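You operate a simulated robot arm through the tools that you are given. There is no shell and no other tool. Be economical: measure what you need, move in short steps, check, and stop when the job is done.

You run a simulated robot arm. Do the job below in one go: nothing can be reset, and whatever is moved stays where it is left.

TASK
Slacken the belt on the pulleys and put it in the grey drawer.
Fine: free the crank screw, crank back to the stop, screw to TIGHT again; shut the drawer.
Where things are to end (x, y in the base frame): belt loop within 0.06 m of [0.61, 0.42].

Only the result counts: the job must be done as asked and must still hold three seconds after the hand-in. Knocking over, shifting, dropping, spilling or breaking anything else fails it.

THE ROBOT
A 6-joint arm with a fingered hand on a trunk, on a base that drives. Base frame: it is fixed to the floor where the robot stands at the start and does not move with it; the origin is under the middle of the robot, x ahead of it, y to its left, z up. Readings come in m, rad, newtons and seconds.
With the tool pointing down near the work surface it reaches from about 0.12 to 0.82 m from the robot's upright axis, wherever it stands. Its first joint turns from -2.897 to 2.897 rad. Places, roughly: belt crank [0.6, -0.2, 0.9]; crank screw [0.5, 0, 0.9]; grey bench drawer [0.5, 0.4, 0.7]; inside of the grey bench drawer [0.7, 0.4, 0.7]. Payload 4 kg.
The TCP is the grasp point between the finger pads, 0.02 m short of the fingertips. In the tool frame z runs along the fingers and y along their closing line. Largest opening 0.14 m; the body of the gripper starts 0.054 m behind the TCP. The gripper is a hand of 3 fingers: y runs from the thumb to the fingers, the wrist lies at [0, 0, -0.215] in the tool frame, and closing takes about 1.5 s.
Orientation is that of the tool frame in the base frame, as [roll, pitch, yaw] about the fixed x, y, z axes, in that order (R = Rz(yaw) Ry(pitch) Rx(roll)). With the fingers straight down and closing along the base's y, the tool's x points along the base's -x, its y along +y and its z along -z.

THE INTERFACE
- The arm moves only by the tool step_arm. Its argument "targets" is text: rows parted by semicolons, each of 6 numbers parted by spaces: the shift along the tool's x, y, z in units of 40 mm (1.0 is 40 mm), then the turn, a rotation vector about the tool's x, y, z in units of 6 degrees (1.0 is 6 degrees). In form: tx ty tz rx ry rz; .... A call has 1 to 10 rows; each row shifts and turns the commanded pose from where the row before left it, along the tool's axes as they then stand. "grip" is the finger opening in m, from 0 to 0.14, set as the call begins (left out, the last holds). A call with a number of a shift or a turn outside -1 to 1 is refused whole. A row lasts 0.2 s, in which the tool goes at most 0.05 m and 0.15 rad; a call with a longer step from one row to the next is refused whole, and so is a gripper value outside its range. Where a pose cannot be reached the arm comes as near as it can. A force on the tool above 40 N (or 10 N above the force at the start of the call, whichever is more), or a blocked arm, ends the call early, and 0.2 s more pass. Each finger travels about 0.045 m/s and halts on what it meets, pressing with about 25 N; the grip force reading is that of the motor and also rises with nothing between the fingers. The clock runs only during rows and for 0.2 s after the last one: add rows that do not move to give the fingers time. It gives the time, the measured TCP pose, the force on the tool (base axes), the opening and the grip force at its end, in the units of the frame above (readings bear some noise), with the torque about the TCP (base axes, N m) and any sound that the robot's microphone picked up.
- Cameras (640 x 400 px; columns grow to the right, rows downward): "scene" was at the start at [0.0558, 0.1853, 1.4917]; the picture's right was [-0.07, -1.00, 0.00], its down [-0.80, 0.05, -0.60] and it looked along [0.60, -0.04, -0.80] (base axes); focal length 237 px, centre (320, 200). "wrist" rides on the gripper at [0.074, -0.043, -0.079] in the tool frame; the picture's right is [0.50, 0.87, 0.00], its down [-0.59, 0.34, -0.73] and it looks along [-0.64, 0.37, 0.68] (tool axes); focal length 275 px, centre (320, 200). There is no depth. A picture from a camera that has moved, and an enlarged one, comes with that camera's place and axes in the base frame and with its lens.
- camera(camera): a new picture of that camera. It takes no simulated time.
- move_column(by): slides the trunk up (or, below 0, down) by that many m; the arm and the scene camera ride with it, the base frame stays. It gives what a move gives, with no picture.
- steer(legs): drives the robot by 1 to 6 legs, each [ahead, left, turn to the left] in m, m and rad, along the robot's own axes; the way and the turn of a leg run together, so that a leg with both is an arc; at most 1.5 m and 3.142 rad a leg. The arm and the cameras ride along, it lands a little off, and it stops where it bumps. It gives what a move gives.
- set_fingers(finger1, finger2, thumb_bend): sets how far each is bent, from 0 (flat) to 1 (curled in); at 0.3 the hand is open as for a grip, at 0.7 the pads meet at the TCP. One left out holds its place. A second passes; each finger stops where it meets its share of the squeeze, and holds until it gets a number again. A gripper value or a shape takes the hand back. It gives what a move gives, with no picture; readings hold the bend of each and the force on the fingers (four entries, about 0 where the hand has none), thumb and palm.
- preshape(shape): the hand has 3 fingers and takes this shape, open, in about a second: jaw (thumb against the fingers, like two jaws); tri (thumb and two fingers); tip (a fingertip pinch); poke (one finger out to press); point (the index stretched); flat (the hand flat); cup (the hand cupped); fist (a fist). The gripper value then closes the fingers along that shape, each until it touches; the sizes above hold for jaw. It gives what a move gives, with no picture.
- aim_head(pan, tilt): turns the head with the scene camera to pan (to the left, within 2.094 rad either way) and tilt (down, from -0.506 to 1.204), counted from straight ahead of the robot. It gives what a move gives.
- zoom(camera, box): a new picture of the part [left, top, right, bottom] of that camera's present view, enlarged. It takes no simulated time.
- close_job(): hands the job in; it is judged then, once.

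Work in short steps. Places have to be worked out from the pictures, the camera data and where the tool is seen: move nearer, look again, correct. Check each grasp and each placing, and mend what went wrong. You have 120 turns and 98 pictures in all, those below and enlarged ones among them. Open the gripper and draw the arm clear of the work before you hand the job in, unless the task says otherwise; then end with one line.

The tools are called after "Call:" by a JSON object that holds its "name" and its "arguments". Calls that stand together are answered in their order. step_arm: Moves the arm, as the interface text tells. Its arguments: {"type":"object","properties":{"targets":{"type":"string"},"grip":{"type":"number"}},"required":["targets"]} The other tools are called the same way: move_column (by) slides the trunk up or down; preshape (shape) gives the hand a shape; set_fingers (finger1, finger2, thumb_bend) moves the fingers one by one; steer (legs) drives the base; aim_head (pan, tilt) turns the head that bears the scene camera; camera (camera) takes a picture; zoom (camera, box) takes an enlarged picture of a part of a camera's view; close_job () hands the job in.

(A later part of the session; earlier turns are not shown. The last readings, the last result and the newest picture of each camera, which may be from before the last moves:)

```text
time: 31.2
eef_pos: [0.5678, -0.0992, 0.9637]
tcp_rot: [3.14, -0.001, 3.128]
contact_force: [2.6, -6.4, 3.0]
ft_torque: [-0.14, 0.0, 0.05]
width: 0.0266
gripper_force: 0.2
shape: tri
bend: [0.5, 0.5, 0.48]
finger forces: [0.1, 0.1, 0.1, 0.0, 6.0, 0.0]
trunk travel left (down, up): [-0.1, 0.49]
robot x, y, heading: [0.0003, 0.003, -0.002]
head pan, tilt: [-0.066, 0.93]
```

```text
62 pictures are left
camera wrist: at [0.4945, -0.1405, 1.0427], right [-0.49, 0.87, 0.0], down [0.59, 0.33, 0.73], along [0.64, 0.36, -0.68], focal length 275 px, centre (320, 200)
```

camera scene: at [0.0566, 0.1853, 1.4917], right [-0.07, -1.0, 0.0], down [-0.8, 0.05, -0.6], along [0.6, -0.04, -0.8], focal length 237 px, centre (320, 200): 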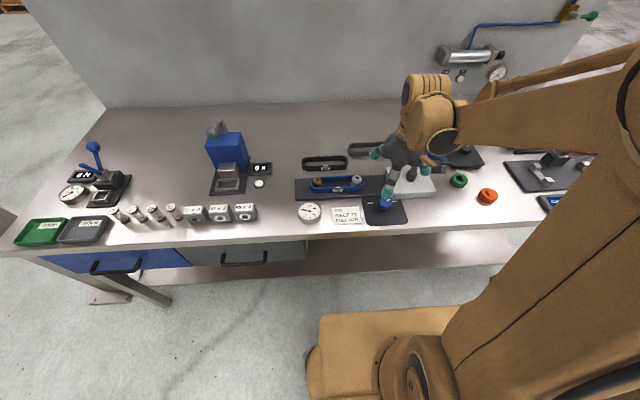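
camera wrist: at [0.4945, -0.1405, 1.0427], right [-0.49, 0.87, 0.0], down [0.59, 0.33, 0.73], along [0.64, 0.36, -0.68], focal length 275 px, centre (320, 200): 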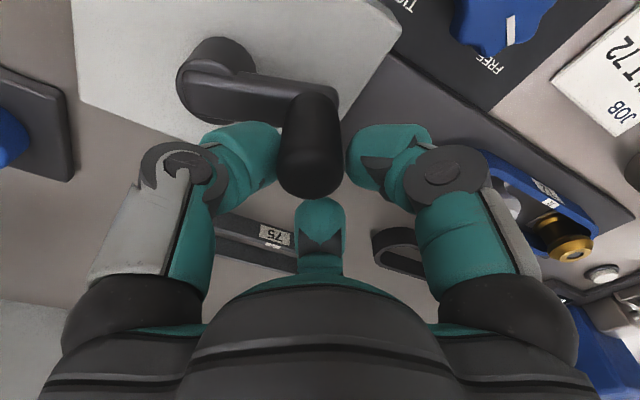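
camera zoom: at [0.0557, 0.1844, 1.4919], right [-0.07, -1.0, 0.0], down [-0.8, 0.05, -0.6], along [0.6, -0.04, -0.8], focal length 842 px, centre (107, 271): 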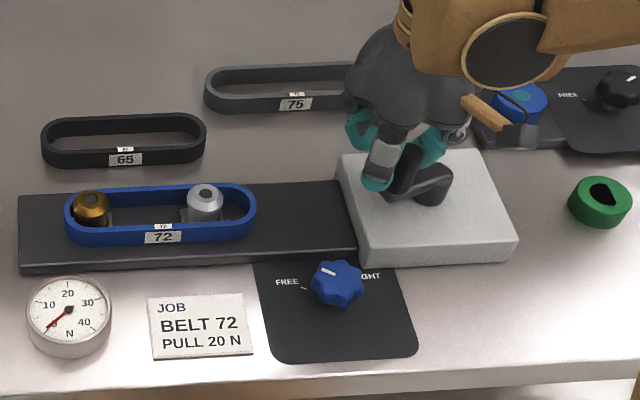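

Still moving without a stop; the true circle centre seems a bit closer to the robot. I continue on a corrected arc.

Call:
{"name": "step_arm", "arguments": {"targets": "0.22 -0.01 0 0 0 0;0.22 -0.02 0 0 0 0;0.22 -0.02 0 0 0 0;0.18 -0.07 0 0 0 0;0.18 -0.08 0 0 0 0;0.15 -0.11 0 0 0 0;0.15 -0.12 0 0 0 0;0 0 0 0 0 0"}}

Call:
{"name": "zoom", "arguments": {"camera": "scene", "box": [290, 130, 470, 230]}}

Call:
{"name": "camera", "arguments": {"camera": "wrist"}}

```text
time: 32.0
eef_pos: [0.5483, -0.1041, 0.9635]
tcp_rot: [-3.141, 0.003, 3.129]
contact_force: [14.0, -12.2, 5.1]
ft_torque: [-0.32, -0.17, 0.53]
width: 0.0273
gripper_force: 0.1
shape: tri
bend: [0.5, 0.5, 0.45]
finger forces: [0.0, 0.0, 0.1, 0.0, 17.6, 0.0]
trunk travel left (down, up): [-0.1, 0.49]
robot x, y, heading: [0.0023, 0.0058, -0.003]
head pan, tilt: [-0.066, 0.93]
stopped in row 3: the force on the tool passed its limit (the readings are from after the stop); the commanded pose is now the measured one
```

```text
3.56 times, centred on (380, 180) of scene
camera zoom: at [0.0582, 0.1834, 1.4918], right [-0.07, -1.0, 0.0], down [-0.8, 0.05, -0.6], along [0.6, -0.04, -0.8], focal length 842 px, centre (107, 271)
```

zoom: 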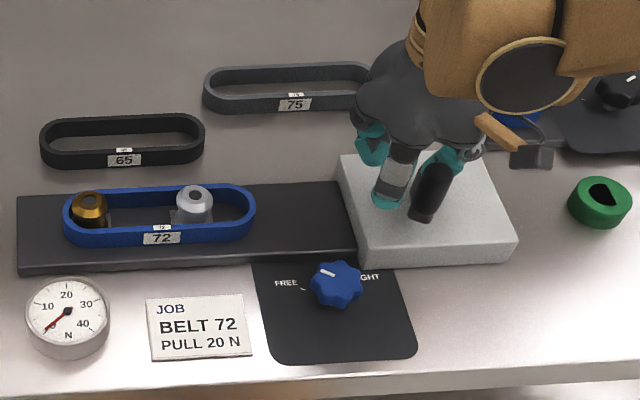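

```text
60 pictures are left
camera wrist: at [0.4746, -0.1453, 1.0421], right [-0.49, 0.87, 0.0], down [0.59, 0.33, 0.74], along [0.64, 0.36, -0.68], focal length 275 px, centre (320, 200)
```

wrist: 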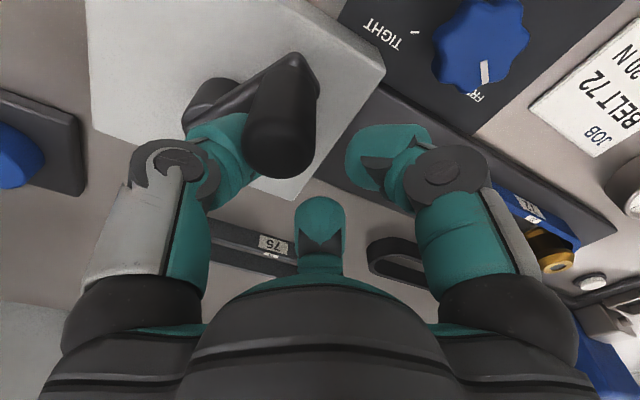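

The handle slipped out of the loose cage, though the crank moved on. I lift clear and re-measure.

Call:
{"name": "step_arm", "arguments": {"targets": "0 0 -0.5 0 0 0;0 0 -0.9 0 0 0;0 0 -0.9 0 0 0", "grip": 0.08}}

Call:
{"name": "camera", "arguments": {"camera": "wrist"}}

Call:
{"name": "zoom", "arguments": {"camera": "scene", "box": [290, 130, 470, 230]}}

```text
time: 32.8
eef_pos: [0.5453, -0.1009, 1.0566]
tcp_rot: [-3.139, 0.002, 3.129]
contact_force: [-0.2, 0.0, -0.6]
ft_torque: [0.0, 0.0, 0.0]
width: 0.0794
gripper_force: 0.1
shape: tri
bend: [0.31, 0.31, 0.3]
finger forces: [0.0, 0.1, 0.1, 0.0, 0.0, 0.0]
trunk travel left (down, up): [-0.1, 0.49]
robot x, y, heading: [-0.002, -0.0017, -0.0]
head pan, tilt: [-0.066, 0.93]
```

```text
59 pictures are left
camera wrist: at [0.4715, -0.1426, 1.1357], right [-0.49, 0.87, 0.0], down [0.59, 0.33, 0.74], along [0.64, 0.36, -0.68], focal length 275 px, centre (320, 200)
```

wrist: 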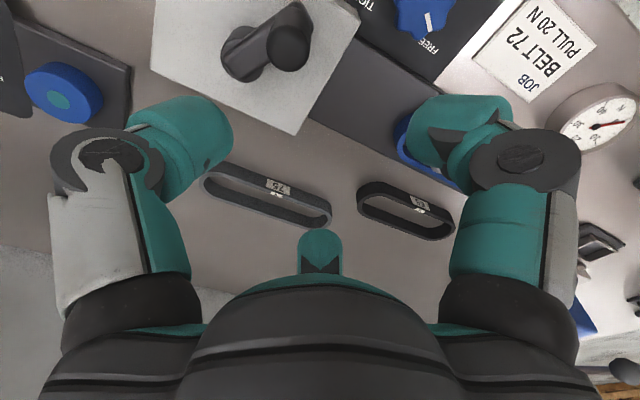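

```text
3.56 times, centred on (380, 180) of scene
camera zoom: at [0.0554, 0.1852, 1.4918], right [-0.07, -1.0, 0.0], down [-0.8, 0.05, -0.6], along [0.6, -0.04, -0.8], focal length 842 px, centre (107, 271)
```

zoom: 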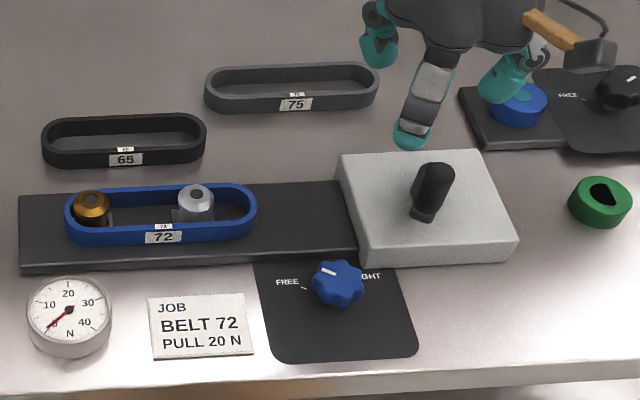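

Refit: hub ≈(0.571, -0.150), radius ≈0.045; handle is now at ≈(0.532, -0.131), about 155°. I'll regrip it there.

Call:
{"name": "step_arm", "arguments": {"targets": "0.32 -0.75 0 0 0 0;0 0 0.8 0 0 0;0 0 0.8 0 0 0;0 0 0.77 0 0 0;0 0 0 0 0 0", "grip": 0.08}}

Call:
{"name": "step_arm", "arguments": {"targets": "0 0 0 0 0 0;0 0 0 0 0 0;0 0 0 0 0 0;0 0 0 0 0 0;0 0 0 0 0 0;0 0 0 0 0 0;0 0 0 0 0 0", "grip": 0.024}}

Call:
{"name": "camera", "arguments": {"camera": "wrist"}}

```text
time: 34.0
eef_pos: [0.5335, -0.1324, 0.961]
tcp_rot: [-3.139, 0.001, 3.129]
contact_force: [0.1, -0.6, 0.6]
ft_torque: [-0.01, -0.04, 0.01]
width: 0.0795
gripper_force: 0.1
shape: tri
bend: [0.31, 0.31, 0.3]
finger forces: [0.0, 0.0, 0.0, 0.1, 0.0, 0.1]
trunk travel left (down, up): [-0.1, 0.49]
robot x, y, heading: [0.0016, -0.0043, -0.001]
head pan, tilt: [-0.066, 0.93]
```

```text
time: 35.6
eef_pos: [0.5329, -0.1316, 0.9607]
tcp_rot: [-3.14, 0.002, 3.129]
contact_force: [-1.2, 1.6, 2.0]
ft_torque: [0.02, 0.04, 0.02]
width: 0.0245
gripper_force: 0.0
shape: tri
bend: [0.5, 0.5, 0.5]
finger forces: [2.2, 0.1, 0.0, 0.1, 0.1, 0.1]
trunk travel left (down, up): [-0.1, 0.49]
robot x, y, heading: [0.0036, -0.002, 0.004]
head pan, tilt: [-0.066, 0.93]
```

```text
57 pictures are left
camera wrist: at [0.4592, -0.1728, 1.0398], right [-0.49, 0.87, 0.0], down [0.59, 0.33, 0.74], along [0.64, 0.36, -0.68], focal length 275 px, centre (320, 200)
```

wrist: 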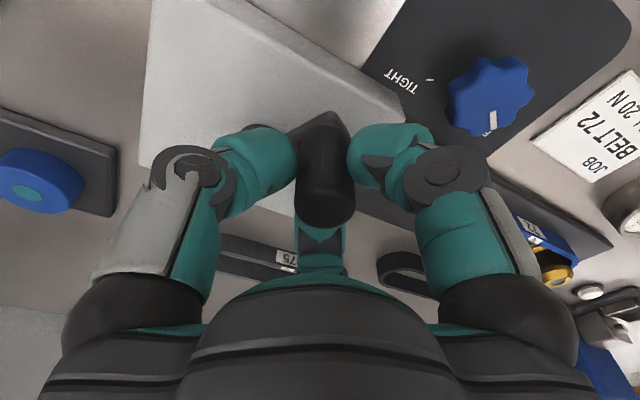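

Centred again. I continue the arc in small steps.

Call:
{"name": "step_arm", "arguments": {"targets": "0.05 -0.15 0 0 0 0;0.04 -0.15 0 0 0 0;0.01 -0.15 0 0 0 0;0 -0.15 0 0 0 0;0 0 0 0 0 0"}}

Call:
{"name": "camera", "arguments": {"camera": "wrist"}}

Call:
{"name": "zoom", "arguments": {"camera": "scene", "box": [290, 130, 470, 230]}}

```text
time: 36.8
eef_pos: [0.5296, -0.1546, 0.9617]
tcp_rot: [-3.139, 0.002, 3.13]
contact_force: [-0.5, 0.2, 0.8]
ft_torque: [0.0, 0.02, 0.01]
width: 0.024
gripper_force: 0.0
shape: tri
bend: [0.5, 0.5, 0.5]
finger forces: [0.0, 0.1, 0.0, 0.0, 0.0, 0.0]
trunk travel left (down, up): [-0.1, 0.49]
robot x, y, heading: [0.0014, 0.0013, 0.004]
head pan, tilt: [-0.066, 0.93]
```

```text
56 pictures are left
camera wrist: at [0.4557, -0.1967, 1.0399], right [-0.49, 0.87, 0.0], down [0.59, 0.33, 0.74], along [0.64, 0.36, -0.68], focal length 275 px, centre (320, 200)
```

wrist: 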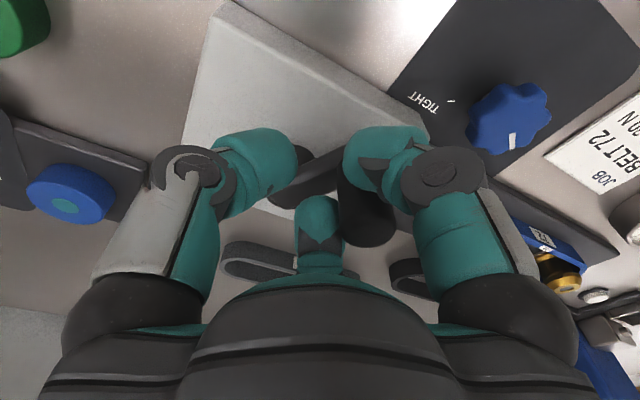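

```text
3.56 times, centred on (380, 180) of scene
camera zoom: at [0.0563, 0.1849, 1.4918], right [-0.07, -1.0, 0.0], down [-0.8, 0.05, -0.6], along [0.6, -0.04, -0.8], focal length 842 px, centre (107, 271)
```

zoom: 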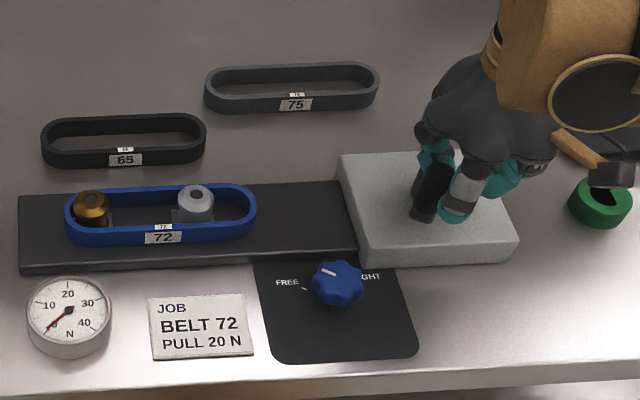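

The handle stayed put and slipped out, perhaps at the stop. I'll regrip firmly and test by force.

Call:
{"name": "step_arm", "arguments": {"targets": "0 0 -0.9 0 0 0;0 0 -0.5 0 0 0;-0.07 0.58 0 0 0 0;0 0 0 0 0 0;0 0 0.7 0 0 0;0 0 0.7 0 0 0;0 0 0.05 0 0 0", "grip": 0.08}}

Call:
{"name": "step_arm", "arguments": {"targets": "0 0 0 0 0 0;0 0 0 0 0 0;0 0 0 0 0 0;0 0 0 0 0 0;0 0 0 0 0 0;0 0 0 0 0 0;0 0 0 0 0 0", "grip": 0.005}}

Call:
{"name": "camera", "arguments": {"camera": "wrist"}}

```text
time: 38.4
eef_pos: [0.5325, -0.1329, 0.9592]
tcp_rot: [-3.141, 0.004, 3.13]
contact_force: [-0.5, -0.2, 0.0]
ft_torque: [-0.01, 0.02, -0.01]
width: 0.0795
gripper_force: 0.1
shape: tri
bend: [0.31, 0.31, 0.3]
finger forces: [0.0, 0.1, 0.0, 0.0, 0.1, 0.0]
trunk travel left (down, up): [-0.1, 0.49]
robot x, y, heading: [0.0018, -0.0048, 0.002]
head pan, tilt: [-0.066, 0.93]
```

```text
time: 40.0
eef_pos: [0.532, -0.1319, 0.9588]
tcp_rot: [-3.139, 0.001, 3.129]
contact_force: [-1.8, 1.8, -8.4]
ft_torque: [0.03, 0.01, -0.02]
width: 0.0188
gripper_force: 24.9
shape: tri
bend: [0.51, 0.62, 0.54]
finger forces: [22.6, 20.4, 0.0, 0.0, 19.0, 0.0]
trunk travel left (down, up): [-0.1, 0.49]
robot x, y, heading: [-0.0019, -0.0009, -0.006]
head pan, tilt: [-0.066, 0.93]
```

```text
54 pictures are left
camera wrist: at [0.4588, -0.1736, 1.0376], right [-0.49, 0.87, 0.0], down [0.59, 0.33, 0.74], along [0.64, 0.36, -0.68], focal length 275 px, centre (320, 200)
```

wrist: 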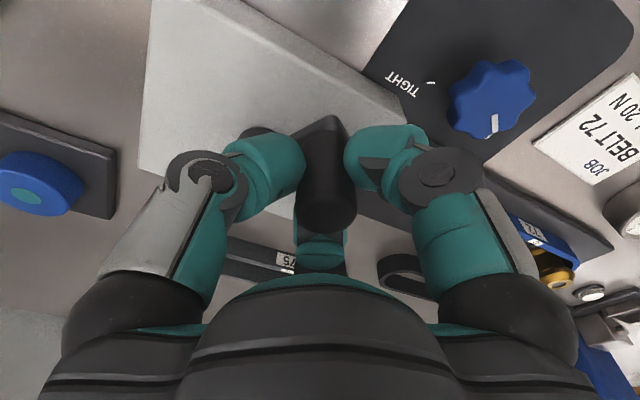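

Firmly held now. I push 8 mm along the tangent.

Call:
{"name": "step_arm", "arguments": {"targets": "0.03 -0.07 0 0 0 0;0.03 -0.07 0 0 0 0;0.02 -0.07 0 0 0 0;0 0 0 0 0 0"}}

Call:
{"name": "camera", "arguments": {"camera": "wrist"}}

```text
time: 41.0
eef_pos: [0.5316, -0.1374, 0.9593]
tcp_rot: [-3.139, 0.001, 3.132]
contact_force: [11.2, 33.4, -5.2]
ft_torque: [0.49, -0.22, 0.08]
width: 0.018
gripper_force: 24.9
shape: tri
bend: [0.51, 0.61, 0.56]
finger forces: [20.7, 26.8, 0.1, 0.1, 12.7, 0.0]
trunk travel left (down, up): [-0.1, 0.49]
robot x, y, heading: [-0.0018, -0.0, 0.003]
head pan, tilt: [-0.066, 0.93]
```

```text
53 pictures are left
camera wrist: at [0.4573, -0.1776, 1.038], right [-0.49, 0.87, 0.0], down [0.59, 0.34, 0.73], along [0.64, 0.36, -0.68], focal length 275 px, centre (320, 200)
```

wrist: 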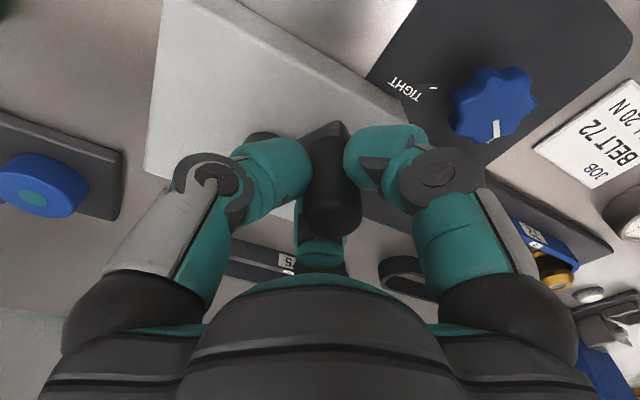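

33 N of resistance against ~2 N when free: this is the stop. I relax the push, open, lift, and go to the screw.

Call:
{"name": "step_arm", "arguments": {"targets": "-0.02 0.1 0 0 0 0;0 0 0 0 0 0"}}

Call:
{"name": "step_arm", "arguments": {"targets": "0 0 0 0 0 0;0 0 0 0 0 0;0 0 0 0 0 0;0 0 -0.9 0 0 0;0 0 -0.9 0 0 0", "grip": 0.07}}

Call:
{"name": "camera", "arguments": {"camera": "wrist"}}

Call:
{"name": "zoom", "arguments": {"camera": "scene", "box": [290, 130, 470, 230]}}

```text
time: 41.6
eef_pos: [0.5306, -0.1357, 0.9595]
tcp_rot: [-3.139, 0.002, 3.127]
contact_force: [11.9, 19.9, 0.4]
ft_torque: [0.38, -0.23, 0.15]
width: 0.0182
gripper_force: 25.0
shape: tri
bend: [0.51, 0.61, 0.56]
finger forces: [20.9, 27.3, 0.0, 0.0, 17.7, 0.0]
trunk travel left (down, up): [-0.1, 0.49]
robot x, y, heading: [0.0023, 0.0005, -0.001]
head pan, tilt: [-0.066, 0.93]
```

```text
time: 42.8
eef_pos: [0.5301, -0.137, 1.0316]
tcp_rot: [-3.139, 0.004, 3.128]
contact_force: [0.0, 0.4, -0.2]
ft_torque: [-0.02, 0.0, 0.01]
width: 0.0696
gripper_force: 0.0
shape: tri
bend: [0.34, 0.34, 0.33]
finger forces: [0.0, 0.0, 0.0, 0.0, 0.0, 0.0]
trunk travel left (down, up): [-0.1, 0.49]
robot x, y, heading: [-0.0004, -0.0011, 0.002]
head pan, tilt: [-0.066, 0.93]
```

```text
52 pictures are left
camera wrist: at [0.4559, -0.1787, 1.1103], right [-0.49, 0.87, 0.0], down [0.59, 0.33, 0.74], along [0.64, 0.36, -0.68], focal length 275 px, centre (320, 200)
```

wrist: 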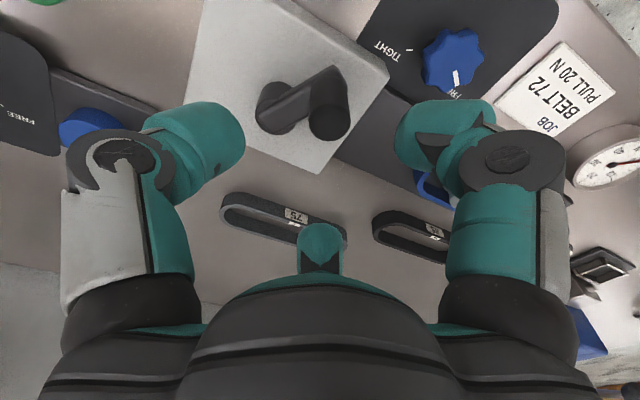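

```text
3.56 times, centred on (380, 180) of scene
camera zoom: at [0.0558, 0.1851, 1.4918], right [-0.07, -1.0, 0.0], down [-0.8, 0.05, -0.6], along [0.6, -0.04, -0.8], focal length 842 px, centre (107, 271)
```

zoom: 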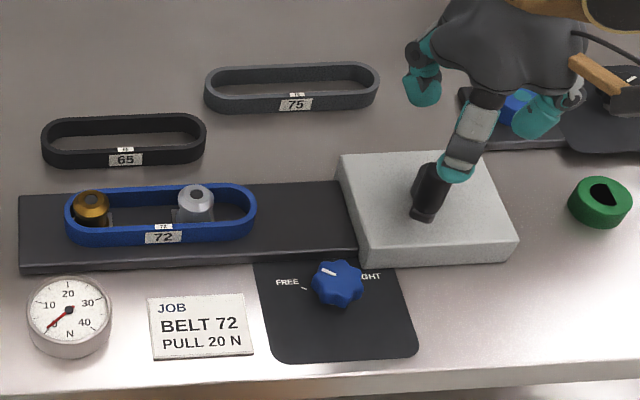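

Crank is at the stop, pulley in, gauge 0. I go over the screw (rotated slightly so the thumb clears the handle), and down.

Call:
{"name": "step_arm", "arguments": {"targets": "0.43 0.75 0 0 0 -0.55;0.43 0.75 0 0 0 -0.55;0.43 0.75 0 0 0 0;0 0 0.9 0 0 0;0 0 0.9 0 0 0;0 0 0 0 0 0", "grip": 0.07}}

Call:
{"name": "camera", "arguments": {"camera": "wrist"}}

Call:
{"name": "zoom", "arguments": {"camera": "scene", "box": [350, 150, 440, 230]}}

```text
time: 44.2
eef_pos: [0.475, -0.0466, 0.9587]
tcp_rot: [-3.14, 0.0, -3.039]
contact_force: [-1.0, 0.0, 0.7]
ft_torque: [-0.02, -0.02, 0.01]
width: 0.0698
gripper_force: 0.0
shape: tri
bend: [0.34, 0.34, 0.33]
finger forces: [0.0, 0.0, 0.0, 0.1, 0.0, 0.1]
trunk travel left (down, up): [-0.1, 0.49]
robot x, y, heading: [-0.0011, -0.0011, 0.002]
head pan, tilt: [-0.066, 0.93]
```

```text
50 pictures are left
camera wrist: at [0.4053, -0.0976, 1.0376], right [-0.59, 0.81, 0.0], down [0.55, 0.4, 0.74], along [0.6, 0.43, -0.68], focal length 275 px, centre (320, 200)
```

wrist: 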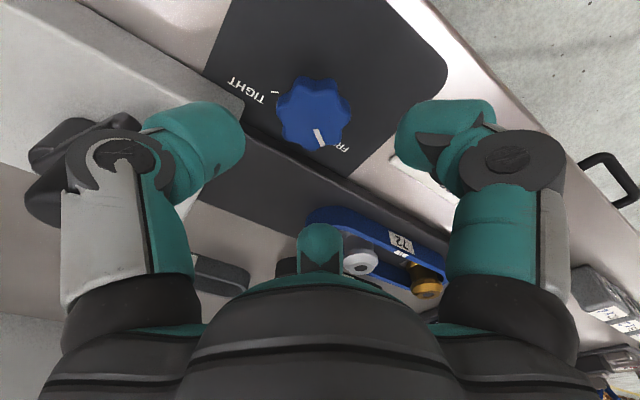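

```text
5.00 times, centred on (395, 190) of scene
camera zoom: at [0.056, 0.1851, 1.4918], right [-0.07, -1.0, 0.0], down [-0.8, 0.05, -0.6], along [0.6, -0.04, -0.8], focal length 1184 px, centre (-55, 250)
```

zoom: 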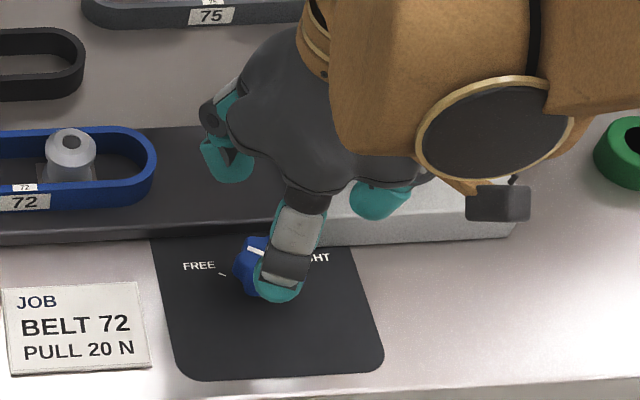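

The thumb is rather near the crank handle; I rotate another 11° clockwise, nudge 3 mm forward, then lower and grip.

Call:
{"name": "step_arm", "arguments": {"targets": "-0.07 -0.03 0 0 0 0.95;0 0 0 0 0 0.9;0 0 0.78 0 0 0;0 0 0.78 0 0 0;0 0 0 0 0 0"}}

Call:
{"name": "step_arm", "arguments": {"targets": "0 0 0 0 0 0;0 0 0 0 0 0;0 0 0 0 0 0;0 0 0 0 0 0;0 0 0 0 0 0", "grip": 0.02}}

Call:
{"name": "camera", "arguments": {"camera": "wrist"}}

```text
time: 45.4
eef_pos: [0.4773, -0.0503, 0.8965]
tcp_rot: [-3.141, 0.004, 3.051]
contact_force: [-0.7, 0.1, -0.2]
ft_torque: [0.01, 0.03, 0.01]
width: 0.0696
gripper_force: 0.0
shape: tri
bend: [0.34, 0.34, 0.33]
finger forces: [0.0, 0.1, 0.0, 0.0, 0.1, 0.1]
trunk travel left (down, up): [-0.1, 0.49]
robot x, y, heading: [-0.0002, 0.0011, 0.0]
head pan, tilt: [-0.066, 0.93]
```

```text
time: 46.6
eef_pos: [0.4773, -0.0499, 0.8964]
tcp_rot: [-3.14, 0.002, 3.051]
contact_force: [-2.3, 0.1, -10.3]
ft_torque: [-0.01, 0.02, 0.02]
width: 0.036
gripper_force: 24.4
shape: tri
bend: [0.46, 0.44, 0.46]
finger forces: [20.3, 21.2, 0.0, 0.0, 21.2, 0.0]
trunk travel left (down, up): [-0.1, 0.49]
robot x, y, heading: [0.0016, 0.0005, 0.001]
head pan, tilt: [-0.066, 0.93]
```

```text
48 pictures are left
camera wrist: at [0.4005, -0.0853, 0.9757], right [-0.42, 0.91, 0.0], down [0.61, 0.29, 0.74], along [0.67, 0.31, -0.68], focal length 275 px, centre (320, 200)
```

wrist: 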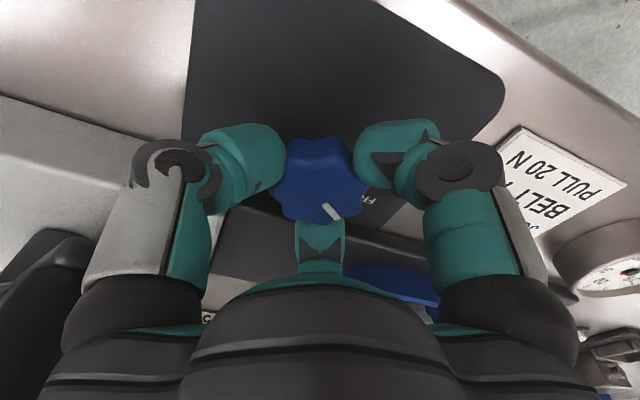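

Gripped. Turn clockwise 42°, then release, lift, rotate back, and regrip.

Call:
{"name": "step_arm", "arguments": {"targets": "0 0 0 0 0 1;0 0 0 0 0 1;0 0 0 0 0 1;0 0 0 0 0 1;0 0 0 0 0 1;0 0 0 0 0 1;0 0 0 0 0 1"}}

Call:
{"name": "step_arm", "arguments": {"targets": "0 0 0 0 0 0;0 0 0 0 0 0;0 0 0 0 0 0;0 0 -0.5 0 0 0;0 0 -0.5 0 0 0", "grip": 0.06}}

Call:
{"name": "step_arm", "arguments": {"targets": "0 0 0 0 0 -1;0 0 0 0 0 -1;0 0 0 0 0 -1;0 0 0 0 0 -1;0 0 0 0 0 -1;0 0 0 0 0 -1;0 0 0 0 0 -1;0 0 0 0 0 0", "grip": 0.07}}

Call:
{"name": "camera", "arguments": {"camera": "wrist"}}

```text
time: 48.2
eef_pos: [0.4772, -0.0486, 0.8973]
tcp_rot: [-3.141, 0.004, 2.317]
contact_force: [-4.6, 10.4, -6.5]
ft_torque: [0.1, 0.06, 0.03]
width: 0.0361
gripper_force: 25.3
shape: tri
bend: [0.46, 0.44, 0.46]
finger forces: [23.4, 21.6, 0.1, 0.0, 21.6, 0.1]
trunk travel left (down, up): [-0.1, 0.49]
robot x, y, heading: [-0.0035, -0.0004, -0.002]
head pan, tilt: [-0.066, 0.93]
```

```text
time: 49.4
eef_pos: [0.4767, -0.0493, 0.9371]
tcp_rot: [3.14, 0.003, 2.318]
contact_force: [0.9, -0.9, 0.2]
ft_torque: [-0.02, -0.01, 0.03]
width: 0.0597
gripper_force: 0.0
shape: tri
bend: [0.37, 0.37, 0.36]
finger forces: [0.0, 0.0, 0.0, 0.0, 0.1, 0.1]
trunk travel left (down, up): [-0.1, 0.49]
robot x, y, heading: [0.0022, -0.0, 0.007]
head pan, tilt: [-0.066, 0.93]
```

```text
time: 51.2
eef_pos: [0.4771, -0.0492, 0.9361]
tcp_rot: [-3.138, 0.002, 3.054]
contact_force: [0.1, 0.1, 0.0]
ft_torque: [-0.03, 0.05, -0.03]
width: 0.0697
gripper_force: 0.0
shape: tri
bend: [0.34, 0.34, 0.33]
finger forces: [0.0, 0.0, 0.0, 0.1, 0.0, 0.0]
trunk travel left (down, up): [-0.1, 0.49]
robot x, y, heading: [-0.0034, -0.0028, -0.006]
head pan, tilt: [-0.066, 0.93]
```

```text
47 pictures are left
camera wrist: at [0.4003, -0.0854, 1.0154], right [-0.42, 0.91, 0.0], down [0.61, 0.29, 0.74], along [0.67, 0.31, -0.68], focal length 275 px, centre (320, 200)
```

wrist: 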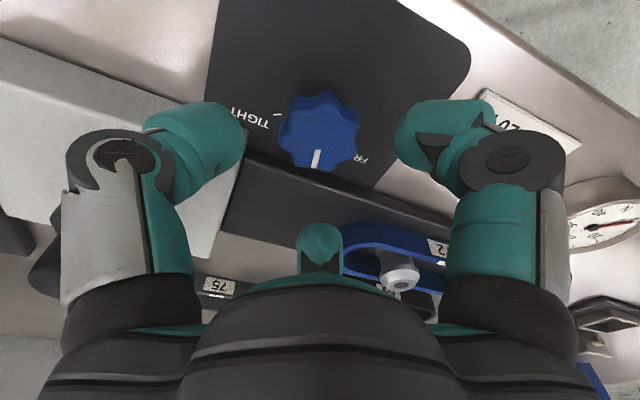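

Works; second turn of 42° and regrip.

Call:
{"name": "step_arm", "arguments": {"targets": "0 0 0.5 0 0 0;0 0 0.5 0 0 0;0 0 0 0 0 0"}}

Call:
{"name": "step_arm", "arguments": {"targets": "0 0 0 0 0 0;0 0 0 0 0 0;0 0 0 0 0 0;0 0 0 0 0 0;0 0 0 0 0 0", "grip": 0.02}}

Call:
{"name": "step_arm", "arguments": {"targets": "0 0 0 0 0 1;0 0 0 0 0 1;0 0 0 0 0 1;0 0 0 0 0 1;0 0 0 0 0 1;0 0 0 0 0 1;0 0 0 0 0 1"}}

Call:
{"name": "step_arm", "arguments": {"targets": "0 0 0 0 0 0;0 0 0 0 0 0;0 0 0 0 0 0;0 0 -0.5 0 0 0;0 0 -0.5 0 0 0", "grip": 0.06}}

Call:
{"name": "step_arm", "arguments": {"targets": "0 0 0 0 0 -1;0 0 0 0 0 -1;0 0 0 0 0 -1;0 0 0 0 0 -1;0 0 0 0 0 -1;0 0 0 0 0 -1;0 0 0 0 0 -1;0 0 0 0 0 0", "grip": 0.07}}

Call:
{"name": "camera", "arguments": {"camera": "wrist"}}

```text
time: 52.0
eef_pos: [0.4775, -0.0495, 0.8971]
tcp_rot: [-3.139, 0.003, 3.05]
contact_force: [0.2, 0.5, 0.0]
ft_torque: [0.01, 0.01, 0.02]
width: 0.0694
gripper_force: 0.0
shape: tri
bend: [0.34, 0.34, 0.33]
finger forces: [0.0, 0.0, 0.0, 0.1, 0.0, 0.0]
trunk travel left (down, up): [-0.1, 0.49]
robot x, y, heading: [-0.0007, -0.0032, 0.002]
head pan, tilt: [-0.066, 0.93]
```

```text
time: 53.2
eef_pos: [0.4774, -0.0498, 0.8958]
tcp_rot: [-3.141, 0.003, 3.049]
contact_force: [-0.3, 1.5, -9.8]
ft_torque: [-0.03, 0.0, -0.02]
width: 0.0364
gripper_force: 24.9
shape: tri
bend: [0.46, 0.44, 0.45]
finger forces: [20.8, 21.1, 0.1, 0.1, 21.3, 0.0]
trunk travel left (down, up): [-0.1, 0.49]
robot x, y, heading: [0.0015, 0.0016, -0.0]
head pan, tilt: [-0.066, 0.93]
```

```text
time: 54.8
eef_pos: [0.4782, -0.0486, 0.8968]
tcp_rot: [-3.14, 0.001, 2.315]
contact_force: [2.2, 8.2, -10.8]
ft_torque: [0.09, 0.02, 0.03]
width: 0.0363
gripper_force: 24.7
shape: tri
bend: [0.46, 0.44, 0.45]
finger forces: [23.4, 20.5, 0.1, 0.0, 19.9, 0.1]
trunk travel left (down, up): [-0.1, 0.49]
robot x, y, heading: [0.001, 0.0019, 0.004]
head pan, tilt: [-0.066, 0.93]
```

```text
time: 56.0
eef_pos: [0.4771, -0.0495, 0.9362]
tcp_rot: [3.139, 0.003, 2.319]
contact_force: [0.0, 0.4, -0.5]
ft_torque: [-0.03, -0.02, -0.02]
width: 0.0594
gripper_force: 0.1
shape: tri
bend: [0.37, 0.37, 0.36]
finger forces: [0.1, 0.0, 0.0, 0.0, 0.0, 0.0]
trunk travel left (down, up): [-0.1, 0.49]
robot x, y, heading: [0.0017, 0.0035, 0.003]
head pan, tilt: [-0.066, 0.93]
```

```text
time: 57.8
eef_pos: [0.4772, -0.05, 0.9358]
tcp_rot: [-3.139, 0.005, 3.051]
contact_force: [-0.1, -0.6, -0.8]
ft_torque: [0.03, -0.03, -0.01]
width: 0.0695
gripper_force: 0.0
shape: tri
bend: [0.34, 0.34, 0.33]
finger forces: [0.0, 0.0, 0.0, 0.0, 0.0, 0.0]
trunk travel left (down, up): [-0.1, 0.49]
robot x, y, heading: [-0.0025, 0.0019, -0.003]
head pan, tilt: [-0.066, 0.93]
```

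```text
46 pictures are left
camera wrist: at [0.4003, -0.0855, 1.0153], right [-0.42, 0.91, 0.0], down [0.61, 0.29, 0.74], along [0.67, 0.31, -0.68], focal length 275 px, centre (320, 200)
```

wrist: 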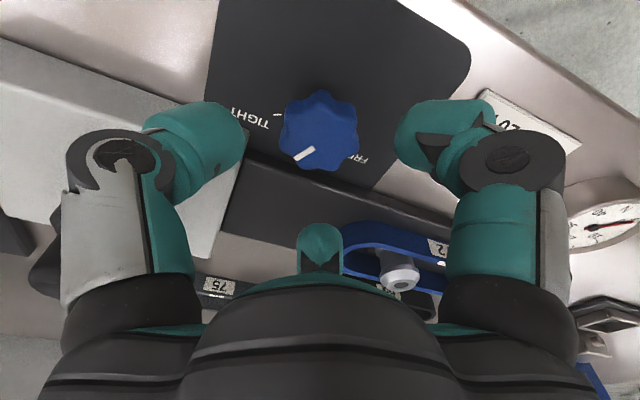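

Mark ≈ -24°; about 34° remain. Third turn, 36°.

Call:
{"name": "step_arm", "arguments": {"targets": "0 0 0.5 0 0 0;0 0 0.5 0 0 0;0 0 0 0 0 0"}}

Call:
{"name": "step_arm", "arguments": {"targets": "0 0 0 0 0 0;0 0 0 0 0 0;0 0 0 0 0 0;0 0 0 0 0 0;0 0 0 0 0 0", "grip": 0.02}}

Call:
{"name": "step_arm", "arguments": {"targets": "0 0 0 0 0 1;0 0 0 0 0 1;0 0 0 0 0 1;0 0 0 0 0 1;0 0 0 0 0 1;0 0 0 0 0 0.9;0 0 0 0 0 0"}}

Call:
{"name": "camera", "arguments": {"camera": "wrist"}}

```text
time: 58.6
eef_pos: [0.4788, -0.05, 0.8973]
tcp_rot: [-3.14, 0.002, 3.051]
contact_force: [-0.2, 0.4, 0.2]
ft_torque: [0.01, 0.02, -0.01]
width: 0.0696
gripper_force: 0.1
shape: tri
bend: [0.34, 0.34, 0.33]
finger forces: [0.0, 0.0, 0.0, 0.0, 0.0, 0.0]
trunk travel left (down, up): [-0.1, 0.49]
robot x, y, heading: [0.0029, -0.0002, -0.006]
head pan, tilt: [-0.066, 0.93]
```

```text
time: 59.8
eef_pos: [0.4763, -0.0505, 0.8972]
tcp_rot: [-3.14, 0.002, 3.053]
contact_force: [-2.7, 0.4, -10.0]
ft_torque: [-0.01, 0.03, 0.0]
width: 0.036
gripper_force: 25.4
shape: tri
bend: [0.47, 0.44, 0.46]
finger forces: [20.7, 21.2, 0.0, 0.1, 20.9, 0.0]
trunk travel left (down, up): [-0.1, 0.49]
robot x, y, heading: [-0.0013, -0.0025, 0.001]
head pan, tilt: [-0.066, 0.93]
```

```text
time: 61.4
eef_pos: [0.477, -0.0489, 0.8974]
tcp_rot: [3.14, 0.005, 2.432]
contact_force: [-4.8, 5.1, -9.7]
ft_torque: [0.03, 0.04, 0.98]
width: 0.0361
gripper_force: 25.4
shape: tri
bend: [0.46, 0.44, 0.46]
finger forces: [25.4, 22.6, 0.2, 0.0, 18.8, 0.1]
trunk travel left (down, up): [-0.1, 0.49]
robot x, y, heading: [0.0002, 0.0025, 0.003]
head pan, tilt: [-0.066, 0.93]
```

```text
45 pictures are left
camera wrist: at [0.3938, -0.0329, 0.9751], right [0.18, 0.98, 0.0], down [0.67, -0.12, 0.74], along [0.72, -0.14, -0.68], focal length 275 px, centre (320, 200)
```

wrist: 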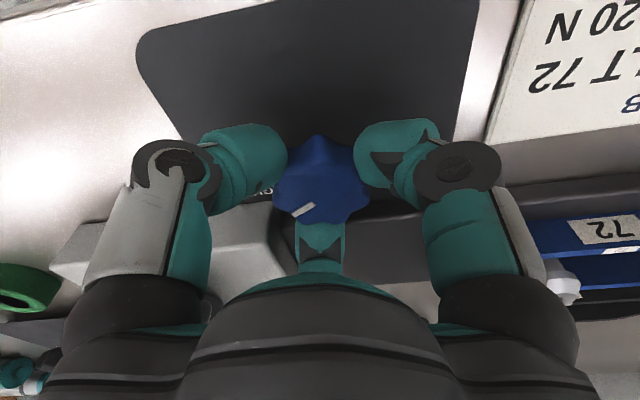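

Torque of 1 N m: the screw has come up tight at its stop. Release, lift, and check.

Call:
{"name": "step_arm", "arguments": {"targets": "0 0 0 0 0 -0.1;0 0 0 0 0 0;0 0 0 0 0 0;0 0 0 0 0 0;0 0 -0.8 0 0 0;0 0 -0.8 0 0 0;0 0 -0.8 0 0 0;0 0 -0.8 0 0 0", "grip": 0.06}}

Call:
{"name": "zoom", "arguments": {"camera": "scene", "box": [290, 130, 470, 230]}}

Call:
{"name": "camera", "arguments": {"camera": "wrist"}}

```text
time: 63.2
eef_pos: [0.4766, -0.0493, 1.0256]
tcp_rot: [3.141, 0.002, 2.443]
contact_force: [0.3, -0.3, -0.5]
ft_torque: [0.01, -0.04, 0.02]
width: 0.0598
gripper_force: 0.1
shape: tri
bend: [0.37, 0.37, 0.36]
finger forces: [0.0, 0.0, 0.0, 0.1, 0.1, 0.0]
trunk travel left (down, up): [-0.1, 0.49]
robot x, y, heading: [-0.0035, 0.0014, 0.001]
head pan, tilt: [-0.066, 0.93]
```

```text
3.56 times, centred on (380, 180) of scene
camera zoom: at [0.0557, 0.1851, 1.4918], right [-0.07, -1.0, 0.0], down [-0.8, 0.05, -0.6], along [0.6, -0.04, -0.8], focal length 842 px, centre (107, 271)
```

zoom: 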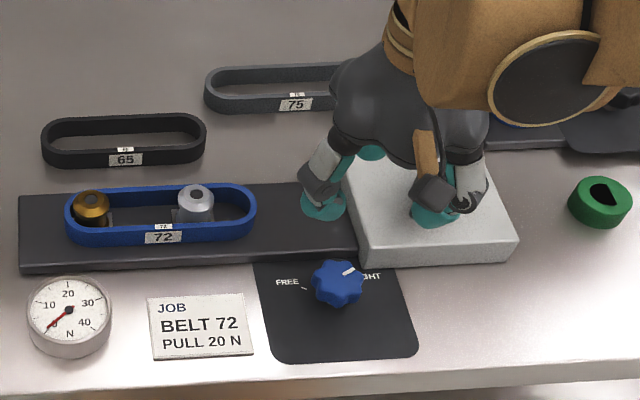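

```text
43 pictures are left
camera wrist: at [0.3932, -0.0342, 1.1037], right [0.17, 0.98, 0.0], down [0.67, -0.12, 0.74], along [0.73, -0.13, -0.68], focal length 275 px, centre (320, 200)
```

wrist: 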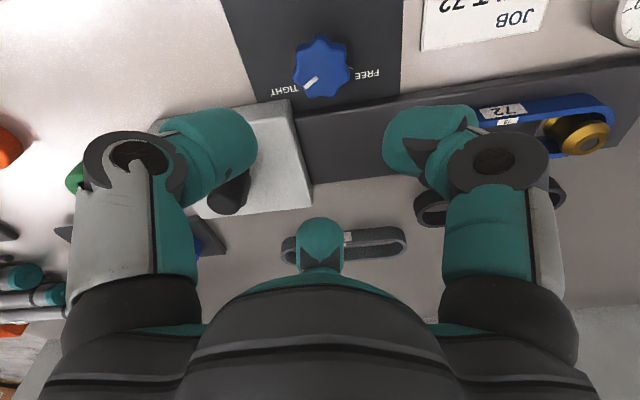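

Screw at TIGHT, crank back, gauge 0. Next the grey drawer: look at its handle.

Call:
{"name": "zoom", "arguments": {"camera": "scene", "box": [170, 200, 330, 300]}}

Call:
{"name": "step_arm", "arguments": {"targets": "0.85 0.5 -0.5 0 0 -0.9;0.85 0.5 -0.5 0 0 -0.9;0.85 0.5 -0.5 0 0 -0.9;0.8 0.6 0 0 0 -0.9;0.8 0.6 0 0 0 -0.9;0.7 0.7 0 0 0 -0.9;0.7 0.7 0 0 0 -0.9;0.7 0.7 0 0 0 0;0.7 0.7 0 0 0 0"}}

Call:
{"name": "camera", "arguments": {"camera": "scene"}}

```text
4.00 times, centred on (250, 250) of scene
camera zoom: at [0.0557, 0.1851, 1.4918], right [-0.07, -1.0, 0.0], down [-0.8, 0.05, -0.6], along [0.6, -0.04, -0.8], focal length 948 px, centre (600, 0)
```

zoom: 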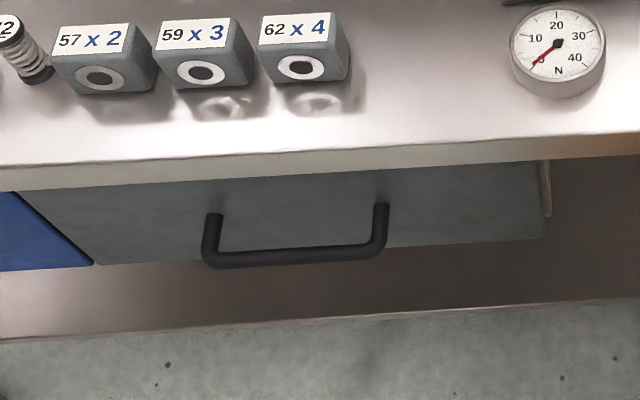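

```text
time: 65.2
eef_pos: [0.284, 0.2471, 1.0841]
tcp_rot: [-3.14, 0.004, 3.104]
contact_force: [-0.4, 0.2, 0.5]
ft_torque: [-0.02, 0.0, 0.0]
width: 0.0599
gripper_force: 0.0
shape: tri
bend: [0.37, 0.37, 0.36]
finger forces: [0.1, 0.0, 0.0, 0.1, 0.1, 0.0]
trunk travel left (down, up): [-0.1, 0.49]
robot x, y, heading: [0.0001, 0.0016, 0.003]
head pan, tilt: [-0.066, 0.93]
```

```text
41 pictures are left
camera scene: at [0.0559, 0.1854, 1.4917], right [-0.07, -1.0, 0.0], down [-0.8, 0.05, -0.6], along [0.6, -0.04, -0.8], focal length 237 px, centre (320, 200)
```

scene: 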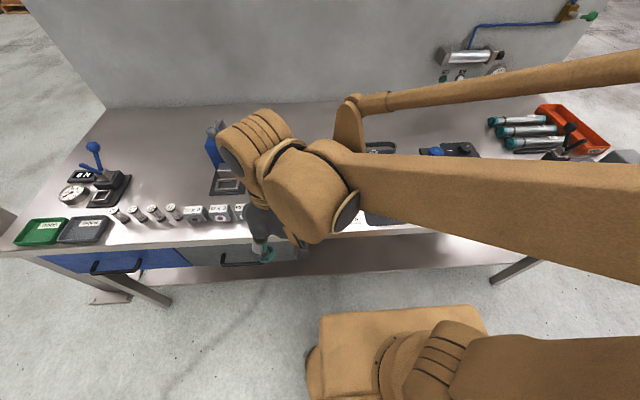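

The handle bar runs along y from about 0.34 to 0.475 at x≈0.362, z≈0.77; the drawer spans y≈0.2–0.63. The drawer will open into the robot's space, so I look down at the base to plan where to stand.

Call:
{"name": "aim_head", "arguments": {"pan": -0.066, "tilt": 1.2}}

Call:
{"name": "camera", "arguments": {"camera": "scene"}}

Call:
{"name": "camera", "arguments": {"camera": "wrist"}}

```text
time: 66.0
eef_pos: [0.2856, 0.2476, 1.0838]
tcp_rot: [-3.14, 0.003, 3.101]
contact_force: [0.6, -0.1, -0.5]
ft_torque: [0.0, 0.01, 0.0]
width: 0.06
gripper_force: 0.1
shape: tri
bend: [0.37, 0.37, 0.36]
finger forces: [0.0, 0.0, 0.1, 0.0, 0.1, 0.0]
trunk travel left (down, up): [-0.1, 0.49]
robot x, y, heading: [-0.0018, -0.0019, -0.005]
head pan, tilt: [-0.066, 1.201]
```

```text
40 pictures are left
camera scene: at [0.0382, 0.1863, 1.4742], right [-0.07, -1.0, 0.0], down [-0.93, 0.06, -0.36], along [0.36, -0.02, -0.93], focal length 237 px, centre (320, 200)
```

scene: 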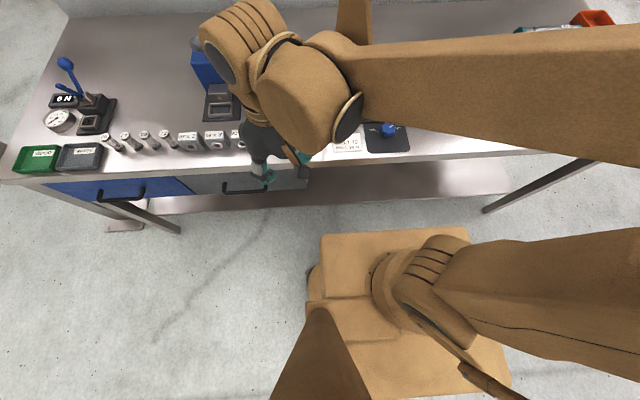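

```text
39 pictures are left
camera wrist: at [0.2107, 0.2075, 1.1623], right [-0.47, 0.88, 0.0], down [0.6, 0.32, 0.74], along [0.65, 0.34, -0.68], focal length 275 px, centre (320, 200)
```

wrist: 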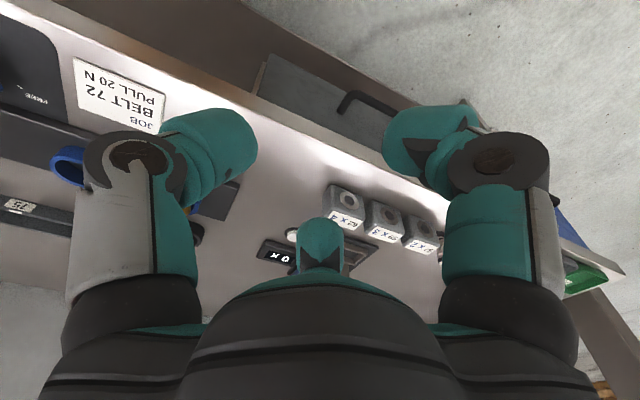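

The body is about ±0.18 m wide. Plan: back off ~0.4 m, grasp the handle with the hand horizontal (fingers pointing +x), pull by driving back, then stand to the right of the open drawer for the belt. Drive back first.

Call:
{"name": "steer", "arguments": {"legs": [[-0.4, 0, 0], [0, 0.2, 0]]}}

Call:
{"name": "step_arm", "arguments": {"targets": "0 0 0 0 0 -1;0 0 0 0 0 -1;0 0 0 0 0 -1;0 0 0 0 0 -1;0 0 0 0 0 -1;0 0 0 0 0 -1;0 0 0 0 0 -1;0 0 0 0 0 -1", "grip": 0.08}}

Call:
{"name": "step_arm", "arguments": {"targets": "0 0 0 0 0 -1;0 0 0 0 0 -1;0 0 0 0 0 -1;0 0 0 0 0 -1;0 0 0 0 0 -1;0 0 0 0 0 -1;0 0 0 0 0 -0.6"}}

```text
time: 69.7
eef_pos: [-0.1168, 0.4477, 1.0841]
tcp_rot: [-3.14, 0.003, 3.103]
contact_force: [-1.1, 0.0, 0.6]
ft_torque: [-0.02, -0.02, 0.02]
width: 0.0601
gripper_force: 0.0
shape: tri
bend: [0.37, 0.37, 0.36]
finger forces: [0.0, 0.1, 0.0, 0.0, 0.0, 0.0]
trunk travel left (down, up): [-0.1, 0.49]
robot x, y, heading: [-0.4005, 0.2003, 0.004]
head pan, tilt: [-0.066, 1.201]
```

```text
time: 71.5
eef_pos: [-0.1171, 0.4473, 1.0845]
tcp_rot: [-3.137, 0.002, -2.34]
contact_force: [0.4, 0.1, -0.2]
ft_torque: [0.05, 0.01, -0.01]
width: 0.0793
gripper_force: 0.1
shape: tri
bend: [0.31, 0.31, 0.3]
finger forces: [0.0, 0.0, 0.0, 0.0, 0.0, 0.0]
trunk travel left (down, up): [-0.1, 0.49]
robot x, y, heading: [-0.3995, 0.1997, -0.003]
head pan, tilt: [-0.066, 1.201]
```

```text
time: 73.1
eef_pos: [-0.1172, 0.4464, 1.0844]
tcp_rot: [-3.139, -0.003, -1.651]
contact_force: [0.1, -0.2, -0.8]
ft_torque: [0.01, 0.0, 0.03]
width: 0.0793
gripper_force: 0.0
shape: tri
bend: [0.31, 0.31, 0.3]
finger forces: [0.0, 0.0, 0.0, 0.0, 0.0, 0.0]
trunk travel left (down, up): [-0.1, 0.49]
robot x, y, heading: [-0.4003, 0.1998, 0.0]
head pan, tilt: [-0.066, 1.201]
```

Yaw works. I finish the yaw, move the hand forward, then begin pitching it up to horizontal.

Call:
{"name": "step_arm", "arguments": {"targets": "0 -1 0 0 0 -0.76;0 -1 0 0 0 0;0 -1 0 0 0 0;0 -1 0 0 0 0;0 -1 0 0 0 0;0 -1 0 0 0 0"}}

Call:
{"name": "step_arm", "arguments": {"targets": "0 0 0 1 0 0;0 0 0 1 0 0;0 0 0 1 0 0;0 0 0 1 0 0;0 0 0 1 0 0;0 0 0 1 0 0;0 0 0 1 0 0;0 0 0 1 0 0;0 0 0 1 0 0;0 0 0 1 0 0"}}

Call:
{"name": "step_arm", "arguments": {"targets": "0 0 0 1 0 0;0 0 0 1 0 0;0 0 0 1 0 0;0 0 0 1 0 0;0 0 0 1 0 0;0 0 0 0 0 0"}}

Call:
{"name": "aim_head", "arguments": {"pan": 0.1, "tilt": 0.75}}

Call:
{"name": "camera", "arguments": {"camera": "scene"}}

Call:
{"name": "camera", "arguments": {"camera": "wrist"}}

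```text
time: 74.5
eef_pos: [0.1247, 0.4446, 1.0814]
tcp_rot: [-3.141, -0.001, -1.57]
contact_force: [1.0, -0.7, -1.2]
ft_torque: [0.03, -0.02, 0.01]
width: 0.0795
gripper_force: 0.0
shape: tri
bend: [0.31, 0.31, 0.3]
finger forces: [0.2, 0.0, 0.0, 0.0, 0.0, 0.1]
trunk travel left (down, up): [-0.1, 0.49]
robot x, y, heading: [-0.4001, 0.2018, 0.003]
head pan, tilt: [-0.066, 1.201]
```

```text
time: 76.7
eef_pos: [0.1226, 0.4436, 1.0851]
tcp_rot: [-2.093, 0.001, -1.573]
contact_force: [0.2, 0.3, -0.1]
ft_torque: [-0.01, -0.01, -0.01]
width: 0.0794
gripper_force: 0.1
shape: tri
bend: [0.31, 0.31, 0.3]
finger forces: [0.1, 0.1, 0.0, 0.0, 0.0, 0.0]
trunk travel left (down, up): [-0.1, 0.49]
robot x, y, heading: [-0.4033, 0.1986, 0.001]
head pan, tilt: [-0.066, 1.201]
```

```text
time: 78.1
eef_pos: [0.1237, 0.4421, 1.0847]
tcp_rot: [-1.568, -0.001, -1.57]
contact_force: [-0.2, -0.7, -0.2]
ft_torque: [0.0, -0.01, 0.0]
width: 0.0798
gripper_force: 0.0
shape: tri
bend: [0.31, 0.31, 0.3]
finger forces: [0.0, 0.1, 0.1, 0.1, 0.0, 0.0]
trunk travel left (down, up): [-0.1, 0.49]
robot x, y, heading: [-0.3993, 0.2009, -0.001]
head pan, tilt: [-0.066, 1.201]
```

```text
time: 79.0
eef_pos: [0.1232, 0.4428, 1.0843]
tcp_rot: [-1.567, -0.003, -1.573]
contact_force: [0.8, 0.3, -0.3]
ft_torque: [-0.02, 0.02, -0.03]
width: 0.0797
gripper_force: 0.0
shape: tri
bend: [0.31, 0.31, 0.3]
finger forces: [0.0, 0.1, 0.0, 0.1, 0.0, 0.0]
trunk travel left (down, up): [-0.1, 0.49]
robot x, y, heading: [-0.4051, 0.2005, 0.003]
head pan, tilt: [0.099, 0.75]
```

```text
38 pictures are left
camera scene: at [-0.3377, 0.3979, 1.5058], right [0.1, -1.0, 0.0], down [-0.68, -0.07, -0.73], along [0.73, 0.07, -0.68], focal length 237 px, centre (320, 200)
```

scene: 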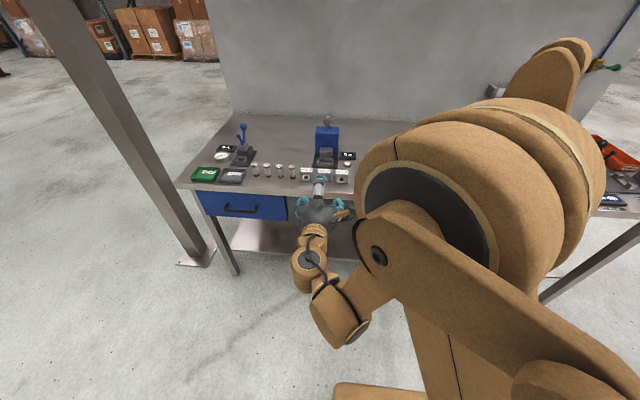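

```text
37 pictures are left
camera wrist: at [0.0445, 0.3695, 1.1267], right [0.0, -0.5, -0.87], down [-0.73, 0.59, -0.34], along [0.68, 0.63, -0.37], focal length 275 px, centre (320, 200)
```

wrist: 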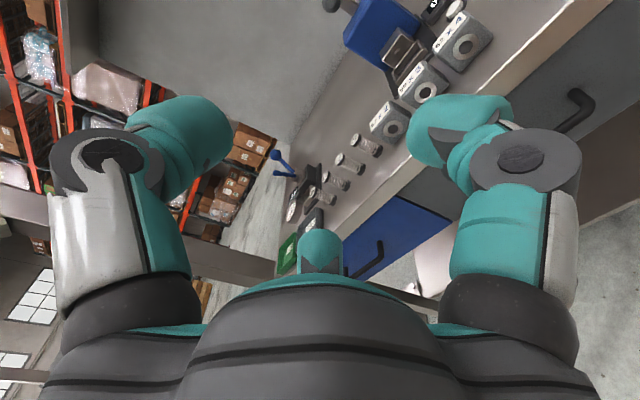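

Hand is horizontal. I lower it to the handle height, staying 0.2 m in front of it.

Call:
{"name": "step_arm", "arguments": {"targets": "0.1 0.97 0 0 0 0;0.1 0.97 0 0 0 0;0.1 0.97 0 0 0 0;0.1 0.97 0 0 0 0;0.1 0.97 0 0 0 0;0.1 0.97 0 0 0 0;0.1 0.97 0 0 0 0;0.1 0.97 0 0 0 0;0 0 0 0 0 0"}}

Call:
{"name": "camera", "arguments": {"camera": "wrist"}}

Call:
{"name": "zoom", "arguments": {"camera": "scene", "box": [240, 150, 400, 250]}}

```text
time: 81.0
eef_pos: [0.2455, 0.511, 0.918]
tcp_rot: [-1.568, -0.001, -1.572]
contact_force: [0.0, -0.2, -0.3]
ft_torque: [-0.03, -0.02, -0.01]
width: 0.0797
gripper_force: 0.0
shape: tri
bend: [0.31, 0.31, 0.3]
finger forces: [0.1, 0.1, 0.0, 0.1, 0.0, 0.0]
out of reach, approached as far as the arm can: row 1, 2, 3, 4, 5, 6, 7, 8
trunk travel left (down, up): [-0.1, 0.49]
robot x, y, heading: [-0.4022, 0.2023, 0.004]
head pan, tilt: [0.099, 0.75]
```

```text
36 pictures are left
camera wrist: at [0.1685, 0.4385, 0.9612], right [0.0, -0.5, -0.87], down [-0.73, 0.59, -0.34], along [0.68, 0.63, -0.37], focal length 275 px, centre (320, 200)
```

wrist: 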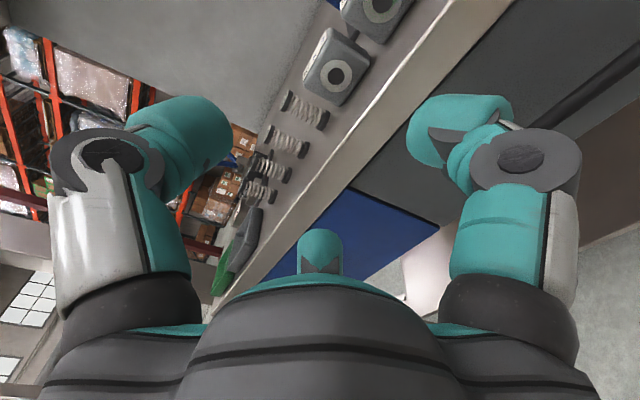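

```text
4.00 times, centred on (320, 200) of scene
camera zoom: at [-0.3375, 0.398, 1.5059], right [0.1, -1.0, 0.0], down [-0.68, -0.07, -0.73], along [0.73, 0.07, -0.68], focal length 948 px, centre (320, 200)
```

zoom: 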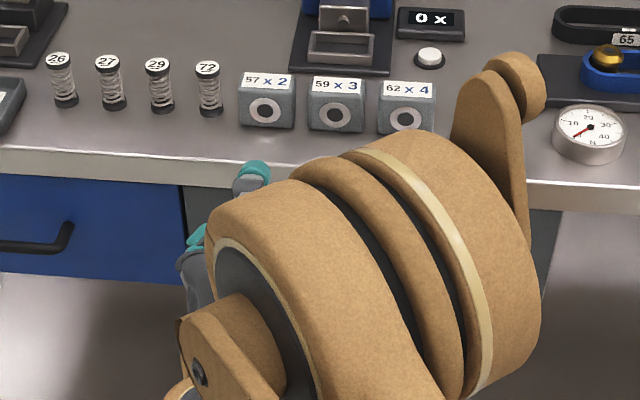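

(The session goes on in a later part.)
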